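You operate a simulated robot arm through the tools that you are given. There is no shell and no other tool. Be economical: measure what you need, move in short steps, check, and stop when the job is done.

You are at the controls of a simulated robot arm. One attempt, no reset.

JOB
Put the silica pack that says "50 %" from the long work table top on the grey note tray.

Only the result counts: the job must be done as asked and must still hold three seconds after the hand-in. Knocking over, shifting, dropping, spilling or breaking anything else fails it.

ROBOT AND FRAMES
A 7-joint arm with a two-finger parallel gripper, fixed in place. Base frame: the origin is at the foot of the arm, x ahead of it, y to its left, z up; the work surface is at about z = 0. Readings come in m, degrees, newtons and seconds.
With the tool pointing down near the work surface it reaches from about 0.24 to 0.62 m from the base axis. Its first joint turns from -66.0 to 66.0 degrees. Payload 2.6 kg.
Tool frame: the origin (TCP) lies between the finger pads and is the grasp point; the fingertips stand 0.03 m ahead of it; z points along the fingers, y is the line along which they close. Largest opening 0.094 m; finger width 0.028, thickness 0.01; the body of the gripper, 0.05 by 0.096 m, starts 0.055 m behind the TCP.
Orientation is told as [roll, pitch, yaw] about the base's x, y, z axes, in that order, counted from this pose: with the fingers straight down and closing along the base's y, the tool's x points along the base's -x, its y along +y and its z along -z.

CONTROLS
- The arm moves only by the tool arm_command. Its argument "commands" is a list of rows, each an object of numbers (a shift or turn left out is 0, a gripper value left out holds the last): "dx", "dy", "dz": the shift along the base's x, y, z in units of 40 mm (1.0 is 40 mm); "ax", "ay", "az": the turn, a rotation vector about the base's x, y, z in units of 8 degrees (1.0 is 8 degrees); "hand": the closure in counts, from 0 (fully open) to 255 (shut). In form: [{"dx": .., "dy": .., "dz": .., "ax": .., "ay": .., "az": .., "hand": ..}, ...]. A call has 1 to 20 rows; each row shifts and turns the commanded pose from where the row before left it. A call with a number of a shift or a turn outside -1 to 1 is refused whole. Each row takes 0.2 s and may step no farther than 0.05 m and 8.6 degrees from the row before; otherwise, or with a gripper value out of range, the whole call is refused. Where a pose cannot be reached the arm comes as near as it can. A force on the tool above 40 N (or 10 N above the force at the start of the call, whichever is more), or a blocked arm, ends the call early, and 0.2 s more pass. Each finger travels about 0.072 m/s and halts on what it meets, pressing with about 26 N; the grip force reading is that of the motor and also rises with nothing between the fingers. The clock runs only during rows and for 0.2 s after the last one: add rows that do not move to give the fingers time. It gives the time, the measured TCP pose, the force on the tool (base axes), the opening and the grip force at its end, in the units of the frame above (readings bear some noise).
- Cameras (640 x 400 px; columns grow to the right, rows downward): "scene" is fixed at [0.0114, 0.4172, 0.5668]; the picture's right is [-0.93, -0.37, 0.00], its down [-0.20, 0.50, -0.84] and it looks along [0.31, -0.79, -0.54] (base axes); focal length 351 px, centre (320, 200). "wrist" rides on the gripper at [0.076, 0.014, -0.102] in the tool frame; the picture's right is [-0.18, 0.98, 0.00], its down [-0.75, -0.14, -0.64] and it looks along [-0.63, -0.12, 0.77] (tool axes); focal length 243 px, centre (320, 200). There is no depth. A picture from a camera that has moved, and an enlarged one, comes with that camera's place and axes in the base frame and with its lens.
- camera(camera): a new picture of that camera. No time passes.
- enlarge(camera, box): a new picture of the part [left, top, right, bottom] of that camera's present view, enlarged. No time passes.
- close_job(): hands the job in; it is judged then, once.

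Work in short steps. Places have to be worked out from the pictures, the camera data and where the tool is seen: move nearer, look again, correct. Check each grasp and each placing, and mend what went wrong. You have 90 turns and 42 pictures in all, those below and enlarged ones among them. Open the gripper and draw the arm clear of the work before you hand the job in, unless the task says otherwise; then end with one line.

The tools are called as a command line: name --argument value ..., lists and objects as JSON in quotes. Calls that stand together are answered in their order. arm_command: Moves the arm, as the interface text tells. Its arguments: {"type":"object","properties":{"commands":{"type":"array","items":{"type":"object","properties":{"dx":{"type":"number"},"dy":{"type":"number"},"dz":{"type":"number"},"ax":{"type":"number"},"ay":{"type":"number"},"az":{"type":"number"},"hand":{"type":"number"}}}}},"required":["commands"]} The other tools are called the same way: camera (camera) takes a picture; enlarge (camera, box) takes an enlarged picture of a part of a camera's view; close_job () hands the job in.

At the start:

```text
time_s: 0.0
position: [0.2736, -0.3455, 0.2364]
tool_rot: [0.0, 0.0, 0.0]
contact_force: [0.5, 0.8, 0.0]
grip_width: 0.0939
gripper_force: 0.1
```

scene: 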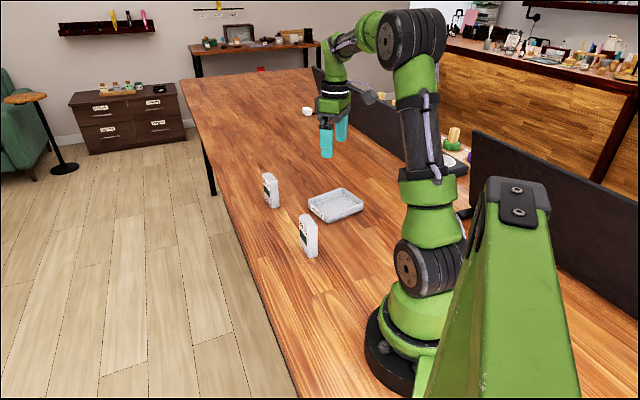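
wrist: 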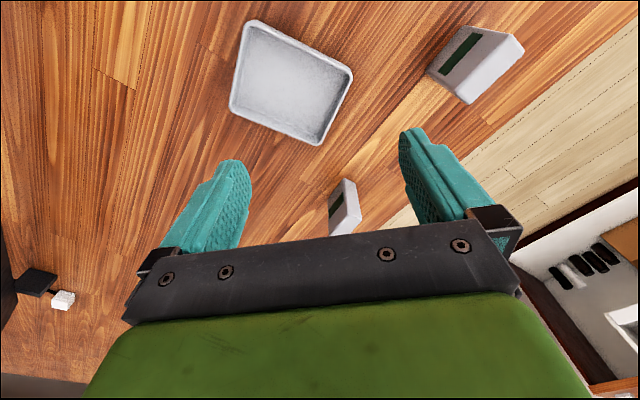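

I see two white standing packs and a tray; I enlarge to read the labels and see the surroundings.

enlarge --camera "scene" --box '[240, 160, 380, 270]'

enlarge --camera "scene" --box '[280, 60, 480, 185]'

enlarge --camera "wrist" --box '[220, 10, 540, 240]'

```text
3.64 times, centred on (310, 215) of scene
camera zoom: at [0.0114, 0.4172, 0.5668], right [-0.93, -0.37, 0.0], down [-0.2, 0.5, -0.84], along [0.31, -0.79, -0.54], focal length 1275 px, centre (356, 146)
```

zoom: 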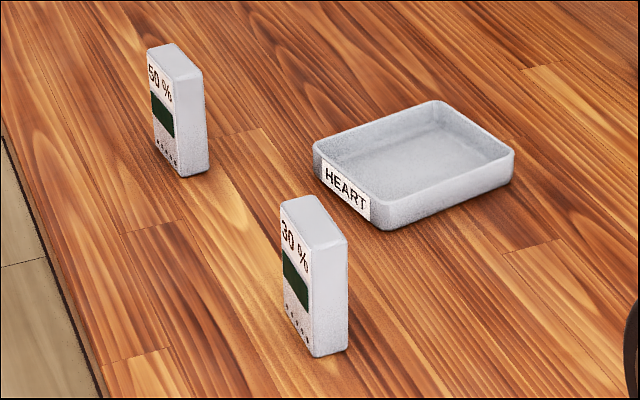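

```text
3.20 times, centred on (380, 122) of scene
camera zoom: at [0.0114, 0.4172, 0.5668], right [-0.93, -0.37, 0.0], down [-0.2, 0.5, -0.84], along [0.31, -0.79, -0.54], focal length 1122 px, centre (128, 448)
```

zoom: 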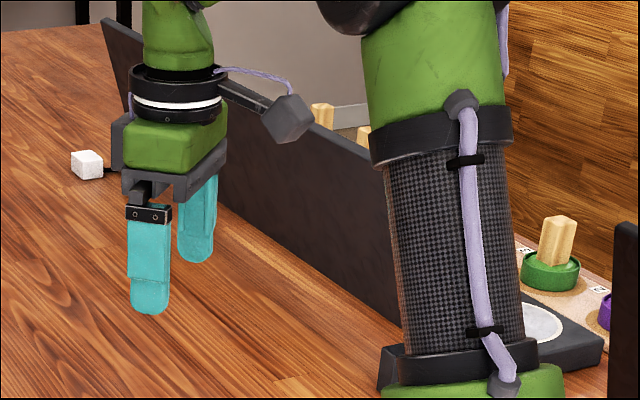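

```text
1.74 times, centred on (380, 125) of wrist
camera zoom: at [0.197, -0.3295, 0.3369], right [0.18, 0.98, 0.0], down [0.75, -0.14, 0.64], along [0.63, -0.12, -0.77], focal length 422 px, centre (216, 330)
```

zoom: 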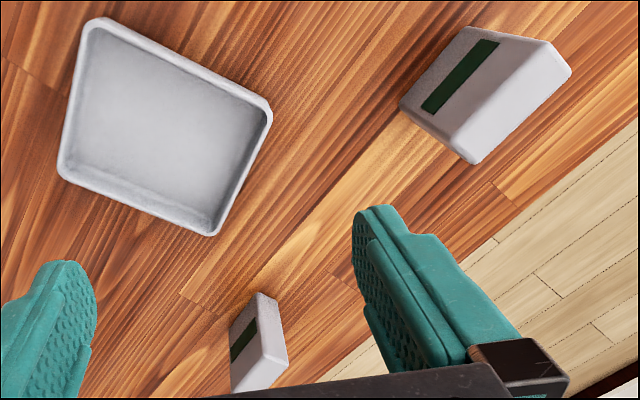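

The 50 % pack is judged to be at about (0.464, -0.350), 0.09 m tall, with its label face normal near (0.66, 0.75). The tray centre is near (0.276, -0.386). I move above the pack, turning about -41°, then look again.

arm_command --commands '[{"dx": 0.8, "az": -0.85}, {"dx": 0.8, "az": -0.85}, {"dx": 0.8, "az": -0.85}, {"dx": 0.8, "az": -0.85}, {"dx": 0.8, "az": -0.85}, {"dx": 0.75, "dy": -0.1, "az": -0.85}, {}]'

camera --camera "wrist"

enlarge --camera "scene" --box '[200, 60, 400, 260]'

```text
time_s: 1.6
position: [0.4643, -0.349, 0.2344]
tool_rot: [0.0, 0.0, -40.9]
contact_force: [-0.4, -0.8, -0.7]
grip_width: 0.094
gripper_force: 0.1
```

```text
36 pictures are left
camera wrist: at [0.4151, -0.2871, 0.3366], right [0.78, 0.62, 0.0], down [0.48, -0.6, 0.64], along [0.4, -0.5, -0.77], focal length 243 px, centre (320, 200)
```

wrist: 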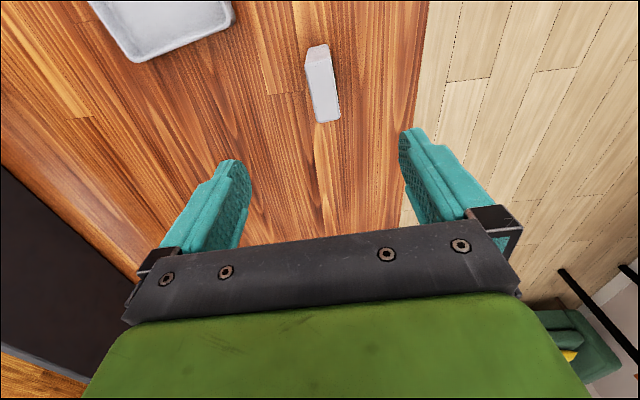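

```text
2.00 times, centred on (300, 160) of scene
camera zoom: at [0.0114, 0.4172, 0.5668], right [-0.93, -0.37, 0.0], down [-0.2, 0.5, -0.84], along [0.31, -0.79, -0.54], focal length 701 px, centre (360, 280)
```

zoom: 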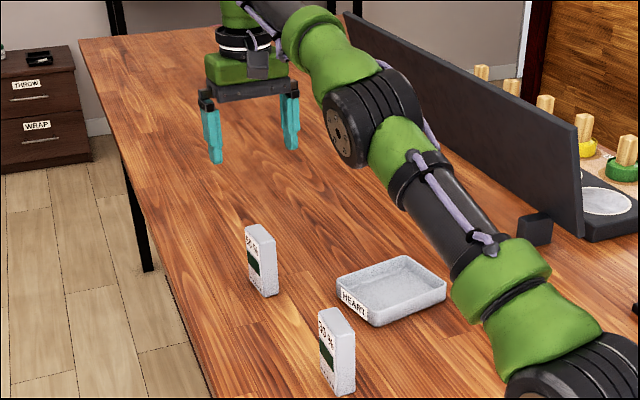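

The tool stands where intended; I enlarge the wrist view to refine the pack's offset.

enlarge --camera "wrist" --box '[260, 20, 388, 140]'

```text
3.33 times, centred on (324, 80) of wrist
camera zoom: at [0.4151, -0.2871, 0.3366], right [0.78, 0.62, 0.0], down [0.48, -0.6, 0.64], along [0.4, -0.5, -0.77], focal length 809 px, centre (307, 600)
```

zoom: 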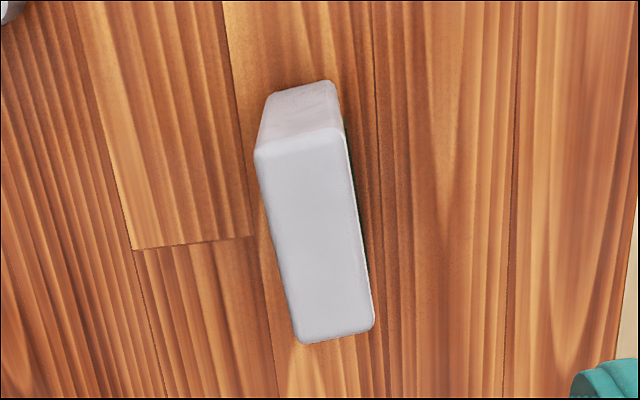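

Refined: the top centre is at about (0.462, -0.340), with the long axis at -40°. I shift slightly and descend to TCP z≈0.07 with the fingers open.

arm_command --commands '[{"dx": -0.05, "dy": 0.22, "az": 0.1}, {"dz": -0.7}, {"dz": -0.7}, {"dz": -0.7}, {"dz": -0.7}, {"dz": -0.7}, {"dz": -0.6}, {}]'

camera --camera "wrist"

enlarge --camera "scene" --box '[220, 120, 380, 270]'

```text
time_s: 3.4
position: [0.4617, -0.3422, 0.0717]
tool_rot: [0.0, 0.0, -40.0]
contact_force: [-0.4, -0.3, 0.6]
grip_width: 0.0939
gripper_force: 0.1
```

```text
33 pictures are left
camera wrist: at [0.412, -0.28, 0.1721], right [0.77, 0.63, 0.0], down [0.49, -0.59, 0.64], along [0.41, -0.5, -0.77], focal length 243 px, centre (320, 200)
```

wrist: 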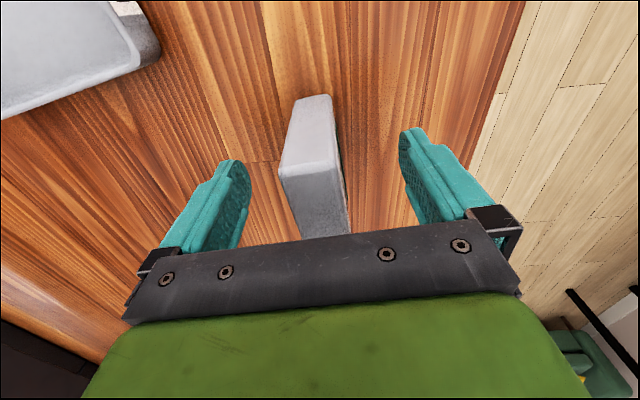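

```text
2.67 times, centred on (300, 195) of scene
camera zoom: at [0.0114, 0.4172, 0.5668], right [-0.93, -0.37, 0.0], down [-0.2, 0.5, -0.84], along [0.31, -0.79, -0.54], focal length 935 px, centre (373, 213)
```

zoom: 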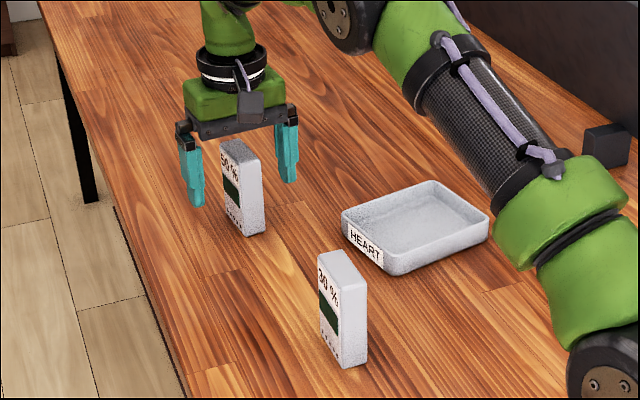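

The pack sits between the fingers and centred. I close the gripper.

arm_command --commands '[{"hand": 255}, {}, {}, {}, {}]'

```text
time_s: 4.6
position: [0.462, -0.3409, 0.0717]
tool_rot: [0.0, 0.0, -39.9]
contact_force: [1.0, -0.5, -0.4]
grip_width: 0.0301
gripper_force: 26.3
```

It is gripped at 30 mm with no side force. I lift it 80 mm and check.

arm_command --commands '[{"dz": 0.4}, {"dz": 0.8}, {"dz": 0.8}, {}]'

camera --camera "wrist"

enlarge --camera "scene" --box '[220, 120, 380, 270]'

```text
time_s: 5.6
position: [0.4621, -0.3402, 0.1515]
tool_rot: [0.0, 0.0, -40.0]
contact_force: [0.6, 0.3, -1.0]
grip_width: 0.03
gripper_force: 25.7
```

```text
31 pictures are left
camera wrist: at [0.4123, -0.2801, 0.253], right [0.77, 0.63, 0.0], down [0.49, -0.59, 0.64], along [0.41, -0.5, -0.77], focal length 243 px, centre (320, 200)
```

wrist: 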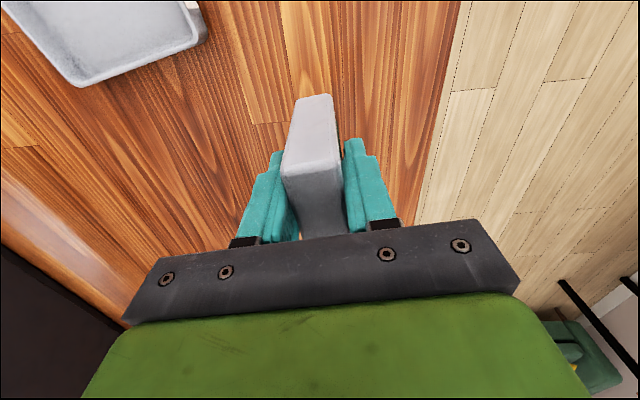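

```text
2.67 times, centred on (300, 195) of scene
camera zoom: at [0.0114, 0.4172, 0.5668], right [-0.93, -0.37, 0.0], down [-0.2, 0.5, -0.84], along [0.31, -0.79, -0.54], focal length 935 px, centre (373, 213)
```

zoom: 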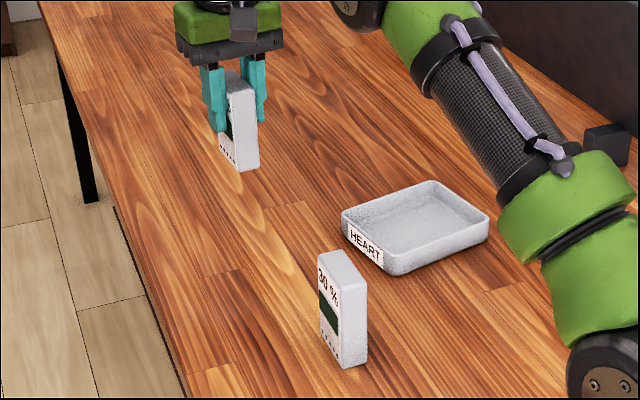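

The pack is held cleanly. Both views agree on a tray centre of about (0.279, -0.384) and an axis of -33°. I carry it there and turn +7° to align.

arm_command --commands '[{"dx": -0.915, "dy": -0.22, "az": 0.17}, {"dx": -0.915, "dy": -0.22, "az": 0.17}, {"dx": -0.915, "dy": -0.22, "az": 0.17}, {"dx": -0.915, "dy": -0.22, "az": 0.17}, {"dx": -0.915, "dy": -0.22, "az": 0.17}, {}]'

camera --camera "wrist"

enlarge --camera "scene" --box '[240, 110, 400, 260]'

```text
time_s: 7.0
position: [0.2767, -0.3826, 0.1509]
tool_rot: [-0.1, 0.0, -33.2]
contact_force: [0.3, 0.7, -1.0]
grip_width: 0.03
gripper_force: 26.2
```

```text
29 pictures are left
camera wrist: at [0.22, -0.3277, 0.252], right [0.69, 0.72, 0.0], down [0.55, -0.53, 0.64], along [0.46, -0.44, -0.77], focal length 243 px, centre (320, 200)
```

wrist: 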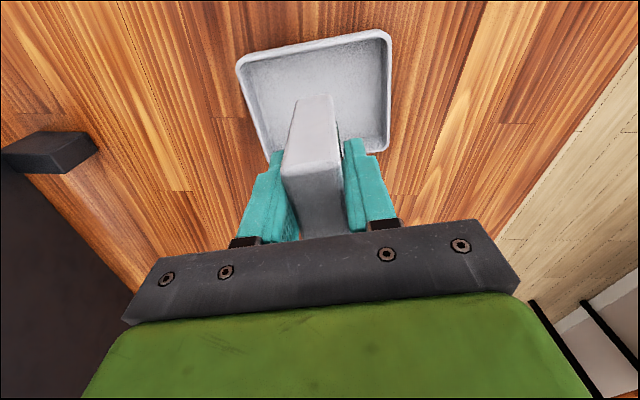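

```text
2.67 times, centred on (320, 185) of scene
camera zoom: at [0.0114, 0.4172, 0.5668], right [-0.93, -0.37, 0.0], down [-0.2, 0.5, -0.84], along [0.31, -0.79, -0.54], focal length 935 px, centre (320, 240)
```

zoom: 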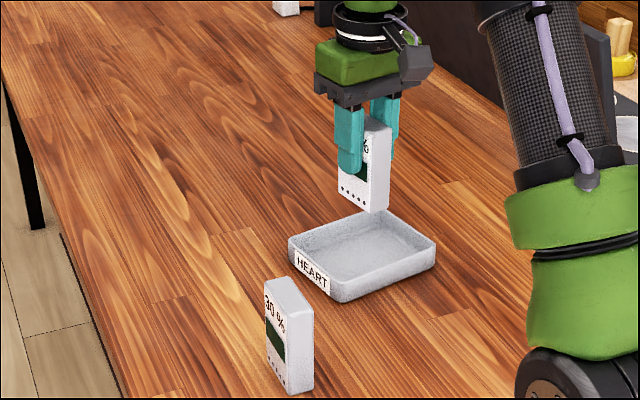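

The tray is centred under the pack. I lower to just above the tray floor, with the pack bottom about 7 mm up.

arm_command --commands '[{"dx": 0.04, "dz": -0.6}, {"dz": -0.6}, {"dz": -0.4}, {"dz": -0.2}, {}]'

enlarge --camera "scene" --box '[290, 150, 390, 240]'

```text
time_s: 8.2
position: [0.2805, -0.3839, 0.0789]
tool_rot: [0.1, 0.0, -33.2]
contact_force: [0.2, 0.3, -1.0]
grip_width: 0.03
gripper_force: 25.2
```

```text
4.44 times, centred on (340, 195) of scene
camera zoom: at [0.0114, 0.4172, 0.5668], right [-0.93, -0.37, 0.0], down [-0.2, 0.5, -0.84], along [0.31, -0.79, -0.54], focal length 1558 px, centre (231, 222)
```

zoom: 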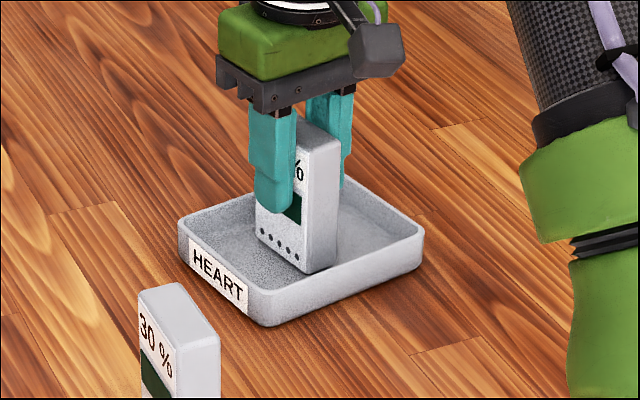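

The pack is inside the walls. I lower in millimetre steps, watching the force.

arm_command --commands '[{"dz": -0.03}, {"dz": -0.03}, {}]'

```text
time_s: 9.0
position: [0.2809, -0.3827, 0.0777]
tool_rot: [0.0, 0.0, -33.2]
contact_force: [-0.2, -1.1, -0.2]
grip_width: 0.03
gripper_force: 26.4
```

arm_command --commands '[{"dz": -0.03}, {"dz": -0.03}, {}]'

```text
time_s: 9.8
position: [0.2796, -0.3848, 0.076]
tool_rot: [0.0, -0.1, -33.2]
contact_force: [-2.9, 4.0, 17.3]
grip_width: 0.0295
gripper_force: 26.0
```

The force rose to 17 N, so the pack is resting on the tray floor. I relieve it slightly and open the fingers partway first.

arm_command --commands '[{"dz": 0.02}, {}, {"hand": 160}, {}, {}]'

enlarge --camera "scene" --box '[290, 150, 390, 240]'

```text
time_s: 11.0
position: [0.2803, -0.3842, 0.0753]
tool_rot: [0.0, 0.0, -33.1]
contact_force: [0.1, -0.2, 0.9]
grip_width: 0.0353
gripper_force: 0.1
```

```text
4.44 times, centred on (340, 195) of scene
camera zoom: at [0.0114, 0.4172, 0.5668], right [-0.93, -0.37, 0.0], down [-0.2, 0.5, -0.84], along [0.31, -0.79, -0.54], focal length 1558 px, centre (231, 222)
```

zoom: 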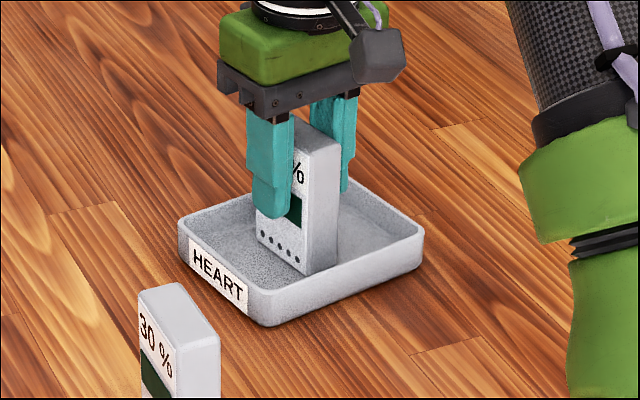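

The pack stands on its own. I open fully and rise straight up.

arm_command --commands '[{"hand": 40}, {}, {}, {"dz": 0.4}, {"dz": 0.8}, {"dz": 0.9}, {"dz": 0.9}, {"dz": 0.5}, {}]'

enlarge --camera "scene" --box '[240, 80, 420, 260]'

camera --camera "wrist"

```text
time_s: 13.0
position: [0.2779, -0.3841, 0.2168]
tool_rot: [0.0, 0.1, -33.2]
contact_force: [0.3, 0.3, -0.3]
grip_width: 0.0792
gripper_force: 0.1
```

```text
2.22 times, centred on (330, 170) of scene
camera zoom: at [0.0114, 0.4172, 0.5668], right [-0.93, -0.37, 0.0], down [-0.2, 0.5, -0.84], along [0.31, -0.79, -0.54], focal length 779 px, centre (298, 267)
```

zoom: 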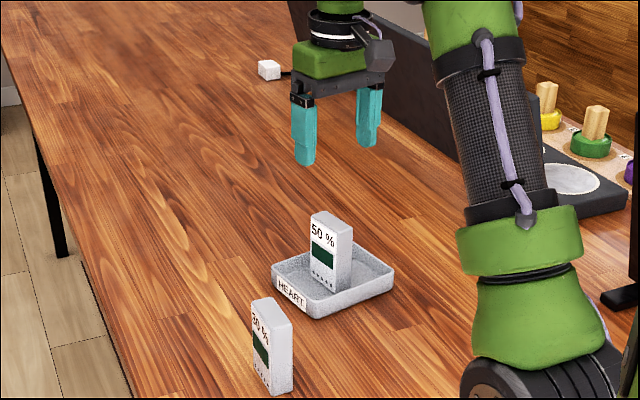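

```text
24 pictures are left
camera wrist: at [0.222, -0.3291, 0.318], right [0.69, 0.72, 0.0], down [0.55, -0.53, 0.64], along [0.46, -0.44, -0.77], focal length 243 px, centre (320, 200)
```

wrist: 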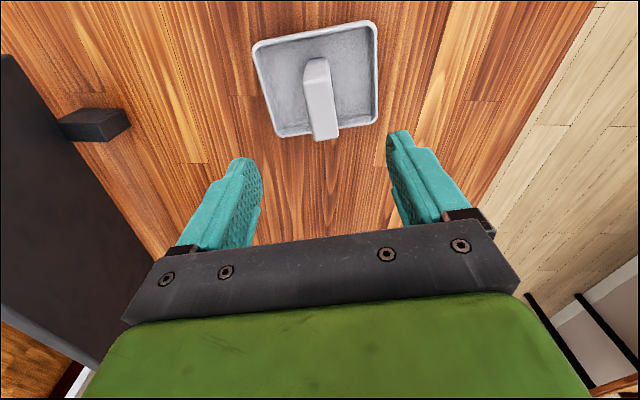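

The 50 % pack stands upright in the middle of the tray, nothing else has moved, and the arm is clear. I hand the job in.

close_job

```text
The job is handed in.
```

The "50 %" silica pack stands upright in the middle of the grey note tray; nothing else was moved, the gripper is open, and the job is handed in.
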